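You operate a simulated robot arm through the tools that you are given. There is no shell and no other tool. Be economical: measure what you need, move in short steps, check, and stop when the job is done.

Carry out the task below with a simulated robot arm. There is one attempt and no reset: what you move stays moved.

Task
Fetch the copper stub and stand it on top of the steel mount on the top of the wooden bench.
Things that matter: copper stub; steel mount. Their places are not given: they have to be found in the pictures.

Only the result counts: the job must be done as asked and must still hold three seconds after the hand-in. Knocking over, shifting, dropping, spilling or breaking anything else fails it.

Robot
A 6-joint arm with a two-finger parallel gripper, fixed in place. Base frame: the origin is at the foot of the arm, x ahead of it, y to its left, z up; the work surface is at about z = 860. Lengths are in mm, angles in degrees, forces in N, time in s.
With the tool pointing down near the work surface it reaches from about 260 to 680 mm from the base axis. Its first joint turns from -66.0 to 66.0 degrees. Payload 2.9 kg.
The TCP is the grasp point between the finger pads, 30 mm short of the fingertips. In the tool frame z runs along the fingers and y along their closing line. The gripper opens to 110 mm. The fingers are 20 mm wide and 10 mm thick; the gripper's body (48 by 112 mm) begins 55 mm behind the TCP.
Orientation is that of the tool frame in the base frame, as [roll, pitch, yaw] about the fixed x, y, z axes, in that order (R = Rz(yaw) Ry(pitch) Rx(roll)). With the fingers straight down and closing along the base's y, the tool's x points along the base's -x, its y along +y and its z along -z.

Tools
- The arm moves only by the tool step_arm. Its argument "moves" is one flat list of numbers, 7 for each row, row after row: the shift along the tool's x, y, z in mm, then the turn, a rotation vector about the tool's x, y, z in rad, then the finger opening in mm, from 0 to 110. In form: [dx, dy, dz, ax, ay, az, hand, dx, dy, dz, ax, ay, az, hand, ...]. A call has 1 to 12 rows; each row shifts and turns the commanded pose from where the row before left it, along the tool's axes as they then stand. Rows are played at 5 a second. More than 50 mm and 8.6 degrees between two rows, or a gripper value outside its range, and nothing of the call is played. A pose out of reach is approached as far as the arm can. The call stops where the force on the tool passes 40 N (or 10 N more than at its start, if that is more) or the arm is blocked; 0.2 s more then pass. Each finger travels about 108 mm/s and halts on what it meets, pressing with about 22 N; the grip force reading is that of the motor and also rises with nothing between the fingers. The clock runs only during rows and for 0.2 s after the last one: add rows that do not move to give the fingers time. It gives the time, the measured TCP pose, the force on the tool (base axes), the opening and the grip force at its end, in the units of the frame above (readings bear some noise).
- Cameras (640 x 400 px; columns grow to the right, rows downward): "scene" is fixed at [90.9, 466.4, 1365.4]; the picture's right is [-0.44, -0.90, 0.00], its down [-0.66, 0.32, -0.68] and it looks along [0.61, -0.30, -0.73] (base axes); focal length 279 px, centre (320, 200). "wrist" rides on the gripper at [-36, 0, -57] in the tool frame; the picture's right is [0.00, -1.00, 0.00], its down [0.97, 0.00, -0.24] and it looks along [0.24, 0.00, 0.97] (tool axes); focal length 218 px, centre (320, 200).
- grab_frame(camera): a new picture of that camera. It takes no simulated time.
- pixel_to_xyz(camera, pixels): there is no depth. For up to 12 entries [column, row, z] of the newest picture of that camera ("zoom" is the newest enlarged one), the place [x, y] in the base frame at which the ray of that pixel passes the height z, good to about 2 mm. It takes no simulated time.
- zoom(camera, box): a new picture of the part [left, top, right, bottom] of that camera's present view, enlarged. It takes no simulated time.
- hand_in(): hands the job in; it is judged then, once.

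Keep the steps short. Do not move on a guess: measure, check each grasp and each placing, and mend mistakes. In all there are 60 turns and 22 pictures (those below and enlarged ones count). Leave the gripper open and the arm clear of the work at the hand-in unless told otherwise, and finish with a single line.

The tools are called after ">>>" by a JSON object that holds its "api" and its "payload". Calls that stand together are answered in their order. step_arm: Moves the arm, as the interface text tells. Its arguments: {"type":"object","properties":{"moves":{"type":"array","items":{"type":"number"}}},"required":["moves"]} The other tools are called the same way: grab_frame (camera) takes a picture; pixel_to_xyz (camera, pixels) gives the place at which the rays of pixels pass given heights; zoom (camera, box) takes an enlarged picture of a part of a camera's view; hand_in () hands the job in.

At the start:

```text
time: 0.0
position: [315.9, 398.3, 1164.6]
orientation: [180.0, 0.0, 179.9]
force: [-0.1, 0.2, -0.3]
gripper_width: 109.9
gripper_force: 0.2
```

scene: 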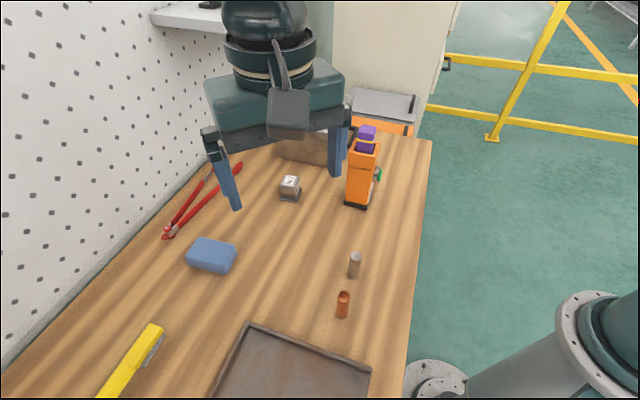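
wrist: 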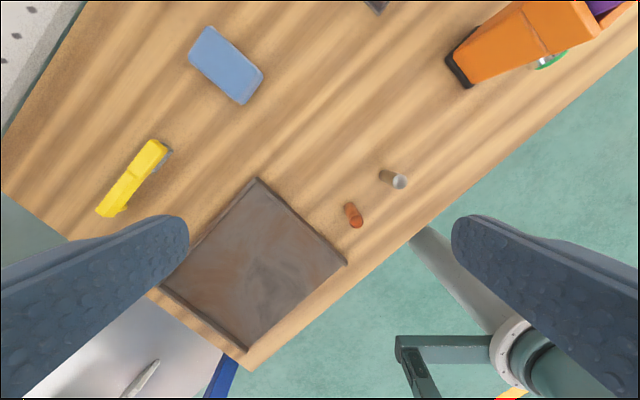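

I see a copper-coloured stub near (343,304), a grey/brown peg near (354,264), and a small metal block near (290,187). I'll zoom in on both areas.

>>> {"api": "zoom", "payload": {"camera": "scene", "box": [300, 230, 400, 330]}}

>>> {"api": "zoom", "payload": {"camera": "scene", "box": [250, 150, 350, 220]}}

```text
4.00 times, centred on (350, 280) of scene
```

zoom: 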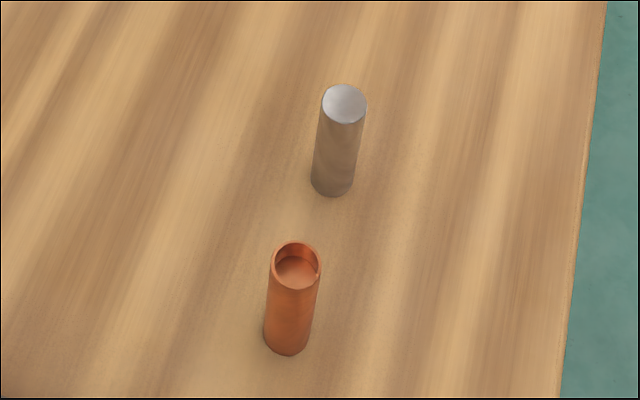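

```text
5.71 times, centred on (300, 185) of scene
```

zoom: 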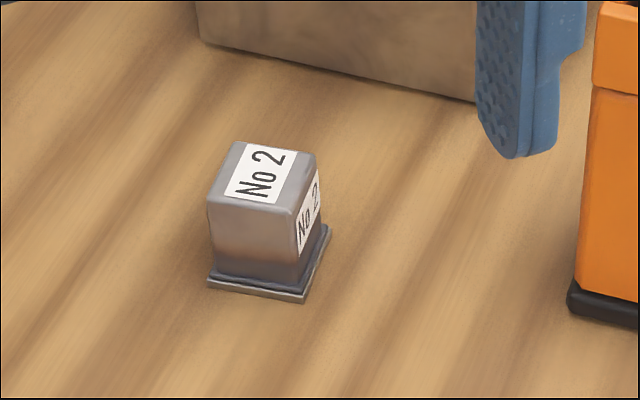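

The block "No 2" with a foot plate appears to be the steel mount, and the hollow copper cylinder is the stub. Next I measure them: the stub's bottom centre is at about scene (341.7,313.7) and its top at (344,296.5). I use zoom pixels for the mount.

>>> {"api": "pixel_to_xyz", "payload": {"camera": "scene", "pixels": [[341.7, 313.7, 860], [344, 296.5, 880], [344, 296.5, 890], [344, 296.5, 900], [344, 296.5, 910], [335.7, 313.2, 860], [347.2, 313.7, 860], [354, 247, 860], [353, 244, 860]]}}

>>> {"api": "pixel_to_xyz", "payload": {"camera": "zoom", "pixels": [[207, 288, 862], [303, 301, 862], [331, 228, 862], [232, 143, 890], [316, 156, 890], [294, 214, 890], [207, 200, 890], [232, 143, 900], [316, 156, 900], [294, 214, 900], [207, 200, 900]]}}

```text
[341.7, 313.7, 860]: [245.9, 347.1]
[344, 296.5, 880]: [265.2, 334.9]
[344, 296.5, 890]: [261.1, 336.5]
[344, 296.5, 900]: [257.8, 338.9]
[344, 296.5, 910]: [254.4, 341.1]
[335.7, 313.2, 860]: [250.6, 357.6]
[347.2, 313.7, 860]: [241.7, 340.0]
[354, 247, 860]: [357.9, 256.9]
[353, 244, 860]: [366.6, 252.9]
```

```text
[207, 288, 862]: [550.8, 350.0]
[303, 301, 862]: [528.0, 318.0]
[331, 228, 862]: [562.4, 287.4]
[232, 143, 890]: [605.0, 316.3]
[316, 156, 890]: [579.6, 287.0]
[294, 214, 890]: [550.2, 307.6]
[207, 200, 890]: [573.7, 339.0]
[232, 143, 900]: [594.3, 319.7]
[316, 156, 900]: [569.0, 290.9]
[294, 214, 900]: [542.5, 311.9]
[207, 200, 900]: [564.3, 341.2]
```

Stub is at about (248,345) with its top near z≈928. The mount is centred near (557,319) with its top near z≈911. Now I measure the neighbours: the peg at (353,277), the orange tool's base, the wooden block's near edge, and the tray's near edges. I also cross-check the stub with the wrist picture.

>>> {"api": "pixel_to_xyz", "payload": {"camera": "scene", "pixels": [[353, 277, 860], [346, 204, 860], [367, 209, 860], [349, 150, 980], [380, 150, 980], [252, 323, 865], [371, 369, 865], [279, 157, 860], [326, 167, 860], [357, 130, 1000], [376, 130, 1000]]}}

>>> {"api": "pixel_to_xyz", "payload": {"camera": "wrist", "pixels": [[349, 206, 860], [356, 221, 915], [356, 221, 925], [356, 221, 935], [383, 175, 860], [399, 181, 925], [258, 178, 865], [346, 263, 865]]}}

>>> {"api": "zoom", "payload": {"camera": "wrist", "box": [320, 150, 420, 250]}}

```text
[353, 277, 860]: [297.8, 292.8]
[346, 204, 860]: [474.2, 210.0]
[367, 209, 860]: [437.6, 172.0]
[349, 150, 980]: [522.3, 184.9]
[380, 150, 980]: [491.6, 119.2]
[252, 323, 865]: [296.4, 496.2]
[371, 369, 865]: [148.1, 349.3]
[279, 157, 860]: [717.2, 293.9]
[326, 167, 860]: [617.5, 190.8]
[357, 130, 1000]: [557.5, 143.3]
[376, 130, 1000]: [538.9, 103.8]
```

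```text
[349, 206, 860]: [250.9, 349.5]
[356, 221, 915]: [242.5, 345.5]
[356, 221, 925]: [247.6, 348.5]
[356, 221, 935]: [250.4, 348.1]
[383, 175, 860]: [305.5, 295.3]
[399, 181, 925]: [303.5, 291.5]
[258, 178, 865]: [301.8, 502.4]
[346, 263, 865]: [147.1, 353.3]
```

```text
4.00 times, centred on (370, 200) of wrist
```

zoom: 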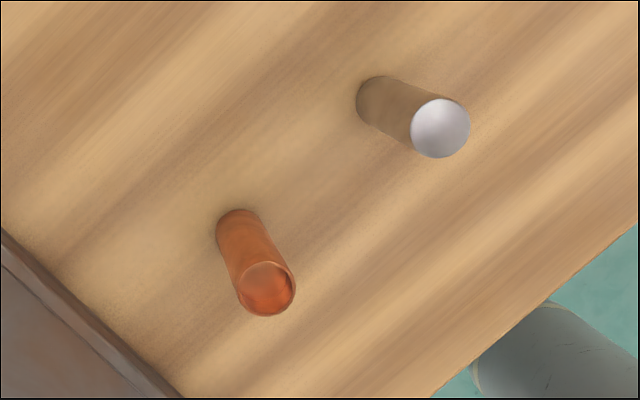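

Both cameras agree: stub ≈(249,347), top z≈925, peg ≈(301,293), tray edge ≈74 mm away. The current finger direction (base y) clears both with a 70 mm opening. I move over the stub, lowering to about z 1010, then look again.

>>> {"api": "step_arm", "payload": {"moves": [22.3, -17, 20, 0, 0, 0, 70, 22.3, -17, 20, 0, 0, 0, 70, 22.3, -17, 20, 0, 0, 0, 70, 0, 0, 30, 0, 0, 0, 70, 0, 0, 30, 0, 0, 0, 70, 0, 0, 30, 0, 0, 0, 70, 0, 0, 0, 0, 0, 0, 70]}}

>>> {"api": "grab_frame", "payload": {"camera": "wrist"}}

```text
time: 1.6
position: [248.0, 346.6, 1013.8]
orientation: [179.9, -0.1, -180.0]
force: [-0.5, -0.4, 0.1]
gripper_width: 70.0
gripper_force: 0.1
```

```text
16 pictures are left
```

wrist: 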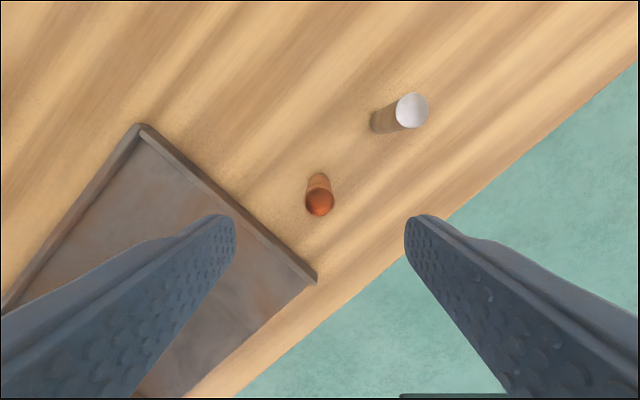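

The stub top is at about (320,202) and its foot at about (318,183). I check its position and height from here.

>>> {"api": "pixel_to_xyz", "payload": {"camera": "wrist", "pixels": [[318, 183, 860], [320, 202, 910], [320, 202, 920], [320, 202, 930], [306, 202, 920], [334, 202, 920]]}}

```text
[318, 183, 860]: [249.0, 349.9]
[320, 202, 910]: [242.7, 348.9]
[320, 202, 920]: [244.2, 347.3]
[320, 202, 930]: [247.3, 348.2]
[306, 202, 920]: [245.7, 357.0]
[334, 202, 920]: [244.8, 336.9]
```

The stub is centred near (247.5,348), about 20 mm wide. I go down to z≈898 with a 1 mm y correction and keep the fingers open at 70.

>>> {"api": "step_arm", "payload": {"moves": [0.3, 1.2, 25, 0, 0, 0, 70, 0, 0, 25, 0, 0, 0, 70, 0, 0, 25, 0, 0, 0, 70, 0, 0, 20, 0, 0, 0, 70, 0, 0, 18, 0, 0, 0, 70, 0, 0, 0, 0, 0, 0, 70]}}

>>> {"api": "grab_frame", "payload": {"camera": "wrist"}}

>>> {"api": "zoom", "payload": {"camera": "scene", "box": [270, 220, 430, 340]}}

```text
time: 3.0
position: [249.5, 347.4, 901.6]
orientation: [180.0, -0.2, 180.0]
force: [0.0, 0.4, -0.1]
gripper_width: 70.3
gripper_force: 0.1
```

```text
15 pictures are left
```

wrist: 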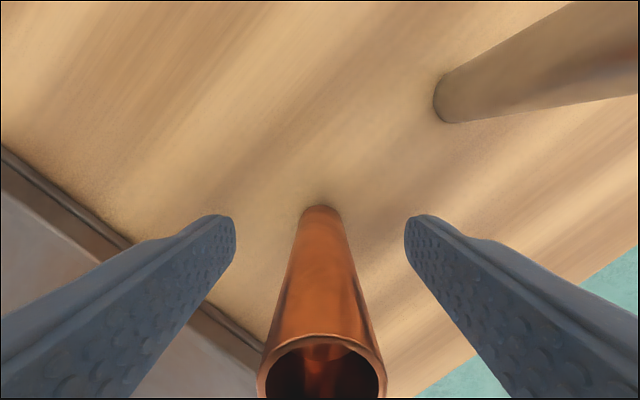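

```text
3.33 times, centred on (350, 280) of scene
```

zoom: 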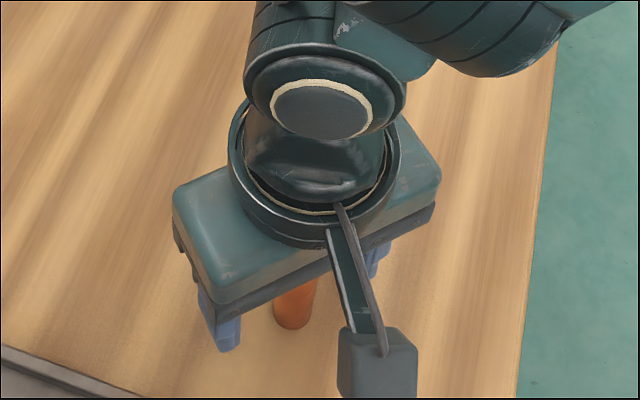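

The stub stands centred between the fingers and its top works out at z≈931, so it is about 70 mm tall. Fingertips are about 12 mm above the bench, which is good. I close gently.

>>> {"api": "step_arm", "payload": {"moves": [0, 0, 0, 0, 0, 0, 40, 0, 0, 0, 0, 0, 0, 26, 0, 0, 0, 0, 0, 0, 14, 0, 0, 0, 0, 0, 0, 8, 0, 0, 0, 0, 0, 0, 8]}}

```text
time: 4.2
position: [248.0, 346.8, 901.3]
orientation: [180.0, 0.0, 179.9]
force: [0.0, -0.3, 0.8]
gripper_width: 19.5
gripper_force: 22.2
```

The fingers hold at 19.5 mm with 22 N, so the stub is gripped. I lift slowly by about 25 mm, then on up.

>>> {"api": "step_arm", "payload": {"moves": [0, 0, -10, 0, 0, 0, 8, 0, 0, -20, 0, 0, 0, 8, 0, 0, -30, 0, 0, 0, 8, 0, 0, -30, 0, 0, 0, 8, 0, 0, -30, 0, 0, 0, 8, 0, 0, -30, 0, 0, 0, 8, 0, 0, 0, 0, 0, 0, 8]}}

>>> {"api": "grab_frame", "payload": {"camera": "wrist"}}

```text
time: 5.8
position: [248.2, 347.7, 1051.7]
orientation: [180.0, 0.1, 180.0]
force: [-0.5, 0.4, -0.8]
gripper_width: 19.5
gripper_force: 22.3
```

```text
13 pictures are left
```

wrist: 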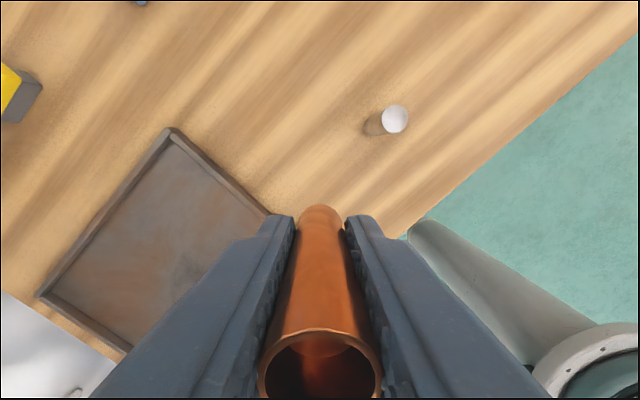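

The stub is held upright and clear of everything. I move at this height towards (530,319), just short of the mount, for a wrist view of it.

>>> {"api": "step_arm", "payload": {"moves": [-28, -2.8, 0, 0, 0, 0, 8, -28, -2.8, 0, 0, 0, 0, 8, -28, -2.8, 0, 0, 0, 0, 8, -28, -2.8, 0, 0, 0, 0, 8, -28, -2.8, 0, 0, 0, 0, 8, -28, -2.8, 0, 0, 0, 0, 8, -28, -2.8, 0, 0, 0, 0, 8, -28, -2.8, 0, 0, 0, 0, 8, -28, -2.8, 0, 0, 0, 0, 8, -28, -2.8, 0, 0, 0, 0, 8, 0, 0, 0, 0, 0, 0, 8]}}

>>> {"api": "grab_frame", "payload": {"camera": "wrist"}}

>>> {"api": "grab_frame", "payload": {"camera": "scene"}}

```text
time: 8.2
position: [528.1, 323.0, 1051.5]
orientation: [179.9, -0.1, 180.0]
force: [0.1, -0.2, -0.3]
gripper_width: 19.9
gripper_force: 22.2
```

```text
12 pictures are left
```

wrist: 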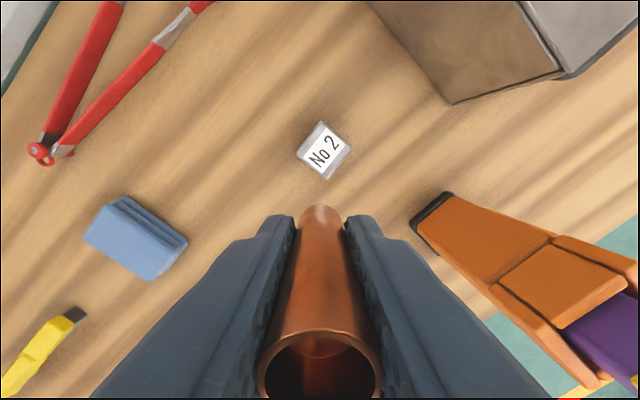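

```text
11 pictures are left
```

scene: 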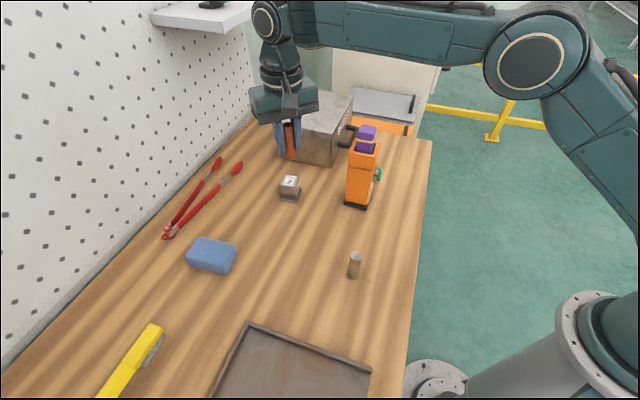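

The mount "No 2" appears in the wrist view at about (324,150), clear of the other things. I zoom in for exact corners.

>>> {"api": "zoom", "payload": {"camera": "wrist", "box": [280, 105, 370, 195]}}

```text
4.44 times, centred on (325, 150) of wrist
```

zoom: 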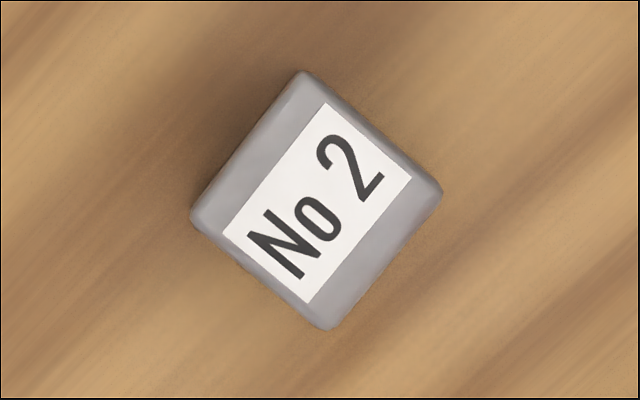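

The top corners are at zoom (302,70), (442,190), (328,330), (192,215), so the centre is about (316,201). That ray is almost vertical, so the height hardly matters.

>>> {"api": "pixel_to_xyz", "payload": {"camera": "zoom", "pixels": [[316, 201, 900], [316, 201, 910], [316, 201, 920], [302, 70, 910], [442, 190, 910], [328, 330, 910], [192, 215, 910], [302, 70, 900], [442, 190, 900], [328, 330, 900], [192, 215, 900]]}}

```text
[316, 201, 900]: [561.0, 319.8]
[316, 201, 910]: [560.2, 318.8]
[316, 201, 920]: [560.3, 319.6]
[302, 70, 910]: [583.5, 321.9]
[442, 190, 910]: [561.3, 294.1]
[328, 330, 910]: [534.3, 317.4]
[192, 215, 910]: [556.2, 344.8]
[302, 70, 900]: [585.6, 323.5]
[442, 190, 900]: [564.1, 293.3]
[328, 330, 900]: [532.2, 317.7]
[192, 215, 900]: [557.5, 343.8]
```

The mount centre is ≈(559.5,319.4) with its top at z≈908. The stub's bottom is 41 mm below the TCP, so contact is expected at TCP z≈950. I move over the mount and lower to 970.

>>> {"api": "step_arm", "payload": {"moves": [-16, -1.8, 0, 0, 0, 0, 8, -15.4, -1.8, 0, 0, 0, 0, 8, 0, 0, 0, 0, 0, 0, 8, 0, 0, 20, 0, 0, 0, 8, 0, 0, 20, 0, 0, 0, 8, 0, 0, 20, 0, 0, 0, 8, 0, 0, 20, 0, 0, 0, 8, 0, 0, 0, 0, 0, 0, 8, 0, 0, 0, 0, 0, 0, 8]}}

>>> {"api": "grab_frame", "payload": {"camera": "wrist"}}

>>> {"api": "zoom", "payload": {"camera": "scene", "box": [240, 130, 340, 220]}}

```text
time: 10.2
position: [560.8, 316.7, 972.6]
orientation: [180.0, 0.1, 180.0]
force: [0.9, -0.3, 1.0]
gripper_width: 19.3
gripper_force: 21.5
```

```text
9 pictures are left
```

wrist: 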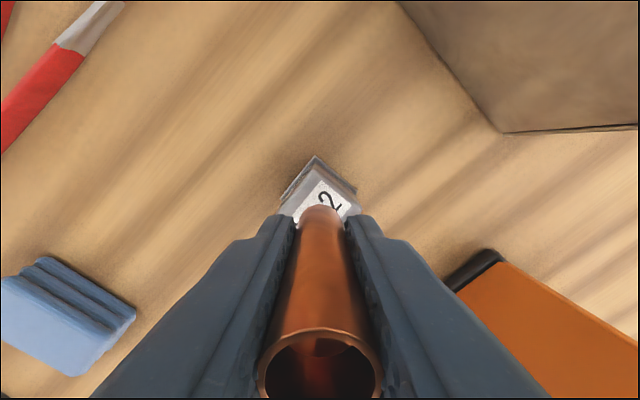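

```text
4.44 times, centred on (290, 175) of scene
```

zoom: 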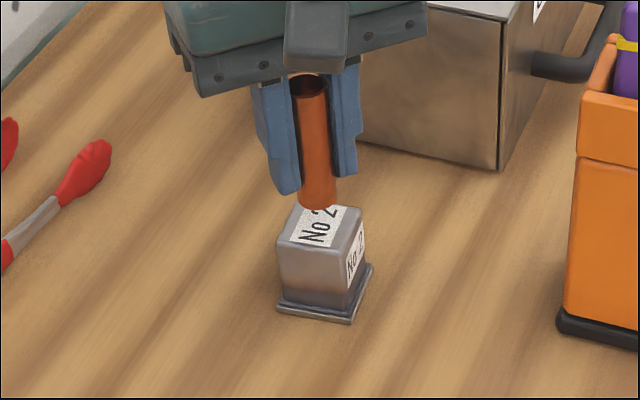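

The stub's bottom is just above the mount top. The summed commands give y≈317, so I verify using the mount's visible top corners in the wrist view before lowering further.

>>> {"api": "zoom", "payload": {"camera": "wrist", "box": [270, 145, 370, 225]}}

```text
5.00 times, centred on (320, 185) of wrist
```

zoom: 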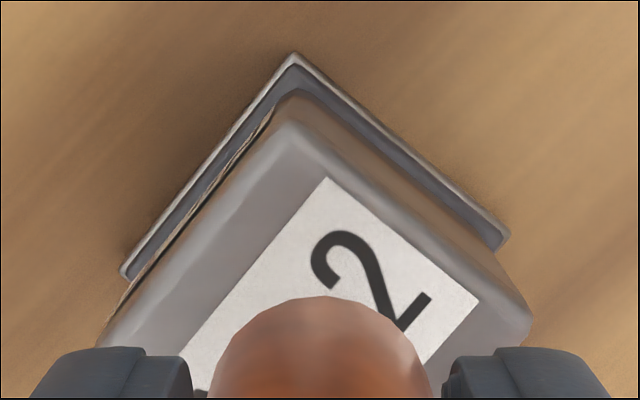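

Top corners at zoom: back (287,122), right (531,322), left (100,345). The stub's bottom rim is at (322,297).

>>> {"api": "pixel_to_xyz", "payload": {"camera": "zoom", "pixels": [[287, 122, 908], [531, 322, 908], [100, 345, 908], [322, 297, 931], [295, 53, 862], [510, 235, 862], [122, 270, 862]]}}

```text
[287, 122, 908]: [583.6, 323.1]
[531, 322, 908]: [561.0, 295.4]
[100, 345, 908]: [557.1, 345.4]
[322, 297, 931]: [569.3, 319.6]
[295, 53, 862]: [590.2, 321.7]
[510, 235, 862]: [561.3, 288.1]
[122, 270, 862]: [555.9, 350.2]
```

Relative to the stub, the mount centre is within 1 mm: mount ≈(559,320), stub ≈(559.5,319.5). I shift y by +0.7 and lower 17 mm.

>>> {"api": "step_arm", "payload": {"moves": [0, 0.7, 5, 0, 0, 0, 8, 0, 0, 5, 0, 0, 0, 8, 0, 0, 4, 0, 0, 0, 8, 0, 0, 3, 0, 0, 0, 8, 0, 0, 0, 0, 0, 0, 8]}}

>>> {"api": "zoom", "payload": {"camera": "scene", "box": [265, 150, 325, 210]}}

```text
time: 11.4
position: [560.1, 317.4, 954.7]
orientation: [-180.0, -0.1, 180.0]
force: [0.2, 0.1, -0.6]
gripper_width: 19.5
gripper_force: 21.8
```

```text
6.67 times, centred on (295, 180) of scene
```

zoom: 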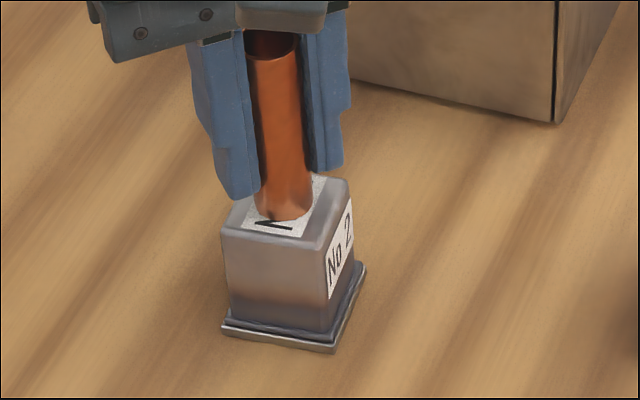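

The stub looks centred on the mount's top and no contact force shows yet. I lower by 1 mm rows.

>>> {"api": "step_arm", "payload": {"moves": [0, 0, 1, 0, 0, 0, 8, 0, 0, 1, 0, 0, 0, 8, 0, 0, 1, 0, 0, 0, 8, 0, 0, 0, 0, 0, 0, 8]}}

```text
time: 12.4
position: [560.5, 318.2, 953.7]
orientation: [180.0, 0.2, -180.0]
force: [-2.5, -0.9, 17.4]
gripper_width: 20.0
gripper_force: 22.4
```

Contact reads 17 N upward. I relax 1 mm to reduce the preload and read the force.

>>> {"api": "step_arm", "payload": {"moves": [0, 0, -0.7, 0, 0, 0, 8, 0, 0, 0, 0, 0, 0, 8]}}

```text
time: 13.0
position: [560.0, 317.4, 952.9]
orientation: [179.8, 0.2, 180.0]
force: [5.0, 3.1, 15.6]
gripper_width: 19.7
gripper_force: 21.3
```

>>> {"api": "step_arm", "payload": {"moves": [0, 0, -0.7, 0, 0, 0, 8, 0, 0, 0, 0, 0, 0, 8, 0, 0, 0, 0, 0, 0, 8]}}

>>> {"api": "zoom", "payload": {"camera": "scene", "box": [265, 150, 325, 210]}}

```text
time: 13.8
position: [560.1, 317.3, 952.8]
orientation: [-179.9, 0.0, -179.9]
force: [5.1, 1.0, 14.9]
gripper_width: 19.4
gripper_force: 21.8
```

```text
6.67 times, centred on (295, 180) of scene
```

zoom: 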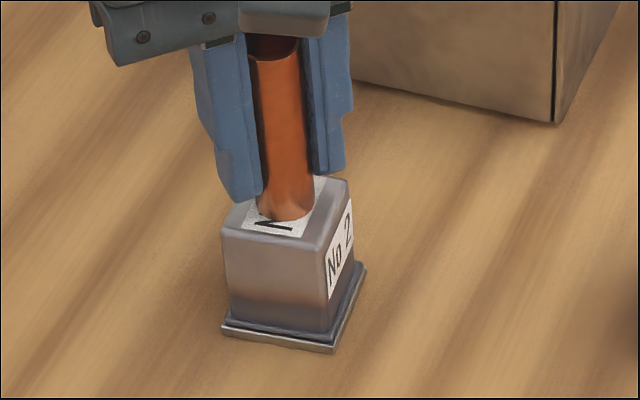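

The stub stands flat on the mount, upright and centred, with steady contact. I open the fingers gradually without moving.

>>> {"api": "step_arm", "payload": {"moves": [0, 0, 0, 0, 0, 0, 18, 0, 0, 0, 0, 0, 0, 22, 0, 0, 0, 0, 0, 0, 30, 0, 0, 0, 0, 0, 0, 45, 0, 0, 0, 0, 0, 0, 60, 0, 0, 0, 0, 0, 0, 60]}}

>>> {"api": "grab_frame", "payload": {"camera": "wrist"}}

```text
time: 15.2
position: [559.1, 317.0, 951.5]
orientation: [180.0, 0.0, -179.9]
force: [-0.1, 0.2, 0.3]
gripper_width: 59.8
gripper_force: 0.2
```

```text
4 pictures are left
```

wrist: 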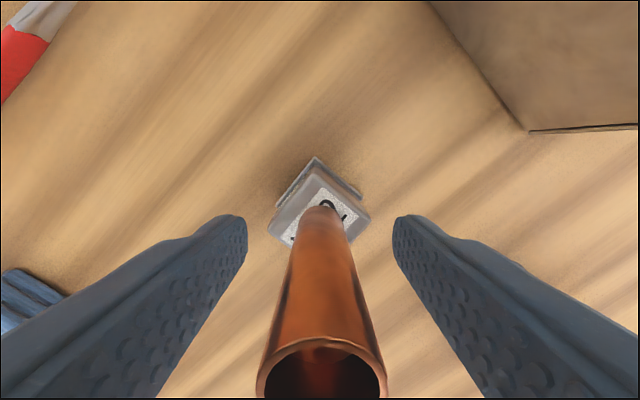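

The fingers are open and free, and the stub stands on the mount. I raise straight up past its top.

>>> {"api": "step_arm", "payload": {"moves": [0, 0, -10, 0, 0, 0, 60, 0, 0, -20, 0, 0, 0, 60, 0, 0, -25, 0, 0, 0, 60, 0, 0, -25, 0, 0, 0, 60, 0, 0, -25, 0, 0, 0, 60, 0, 0, -25, 0, 0, 0, 60, 0, 0, -20, 0, 0, 0, 60, 0, 0, 0, 0, 0, 0, 60]}}

>>> {"api": "zoom", "payload": {"camera": "scene", "box": [245, 120, 345, 210]}}

```text
time: 17.0
position: [554.0, 313.7, 1100.2]
orientation: [-179.9, -0.1, 180.0]
force: [0.2, -0.7, -0.2]
gripper_width: 59.8
gripper_force: 0.1
out of reach, approached as far as the arm can: row 7
```

```text
4.44 times, centred on (295, 165) of scene
```

zoom: 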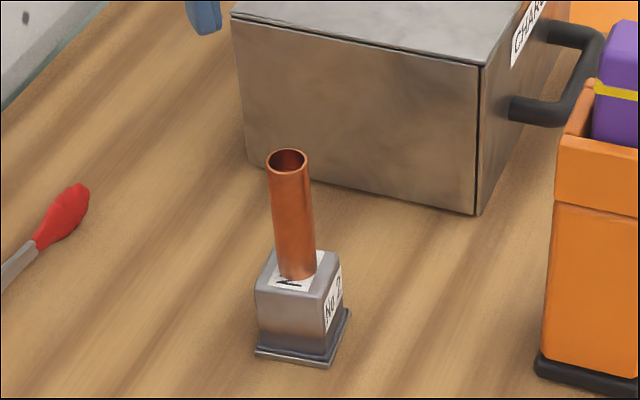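

The stub stands upright, centred on the mount. I pull the arm back 120 mm at this height, well above everything nearby, so it is clear.

>>> {"api": "step_arm", "payload": {"moves": [30, 5, 0, 0, 0, 0, 60, 30, 5, 0, 0, 0, 0, 60, 30, 5, 0, 0, 0, 0, 60, 30, 5, 0, 0, 0, 0, 60, 0, 0, 0, 0, 0, 0, 60, 0, 0, 0, 0, 0, 0, 60]}}

>>> {"api": "grab_frame", "payload": {"camera": "scene"}}

```text
time: 18.4
position: [432.8, 333.0, 1099.1]
orientation: [179.9, 0.0, -180.0]
force: [0.6, 0.2, 0.4]
gripper_width: 60.0
gripper_force: 0.0
```

```text
2 pictures are left
```

scene: 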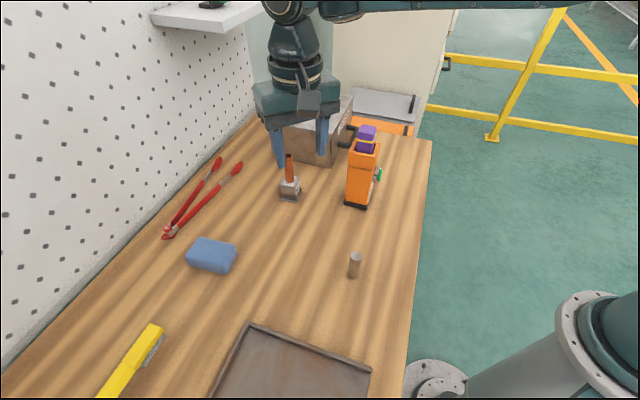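

The stub stands on the mount, nothing else has moved, and the arm is clear with the gripper open. I hand in.

>>> {"api": "hand_in", "payload": {}}

```text
The job is handed in.
```

The copper stub is standing upright and centred on the steel mount (the block marked "No 2") on the bench; the gripper is open, the arm is clear, nothing else appears moved, and the job is handed in.
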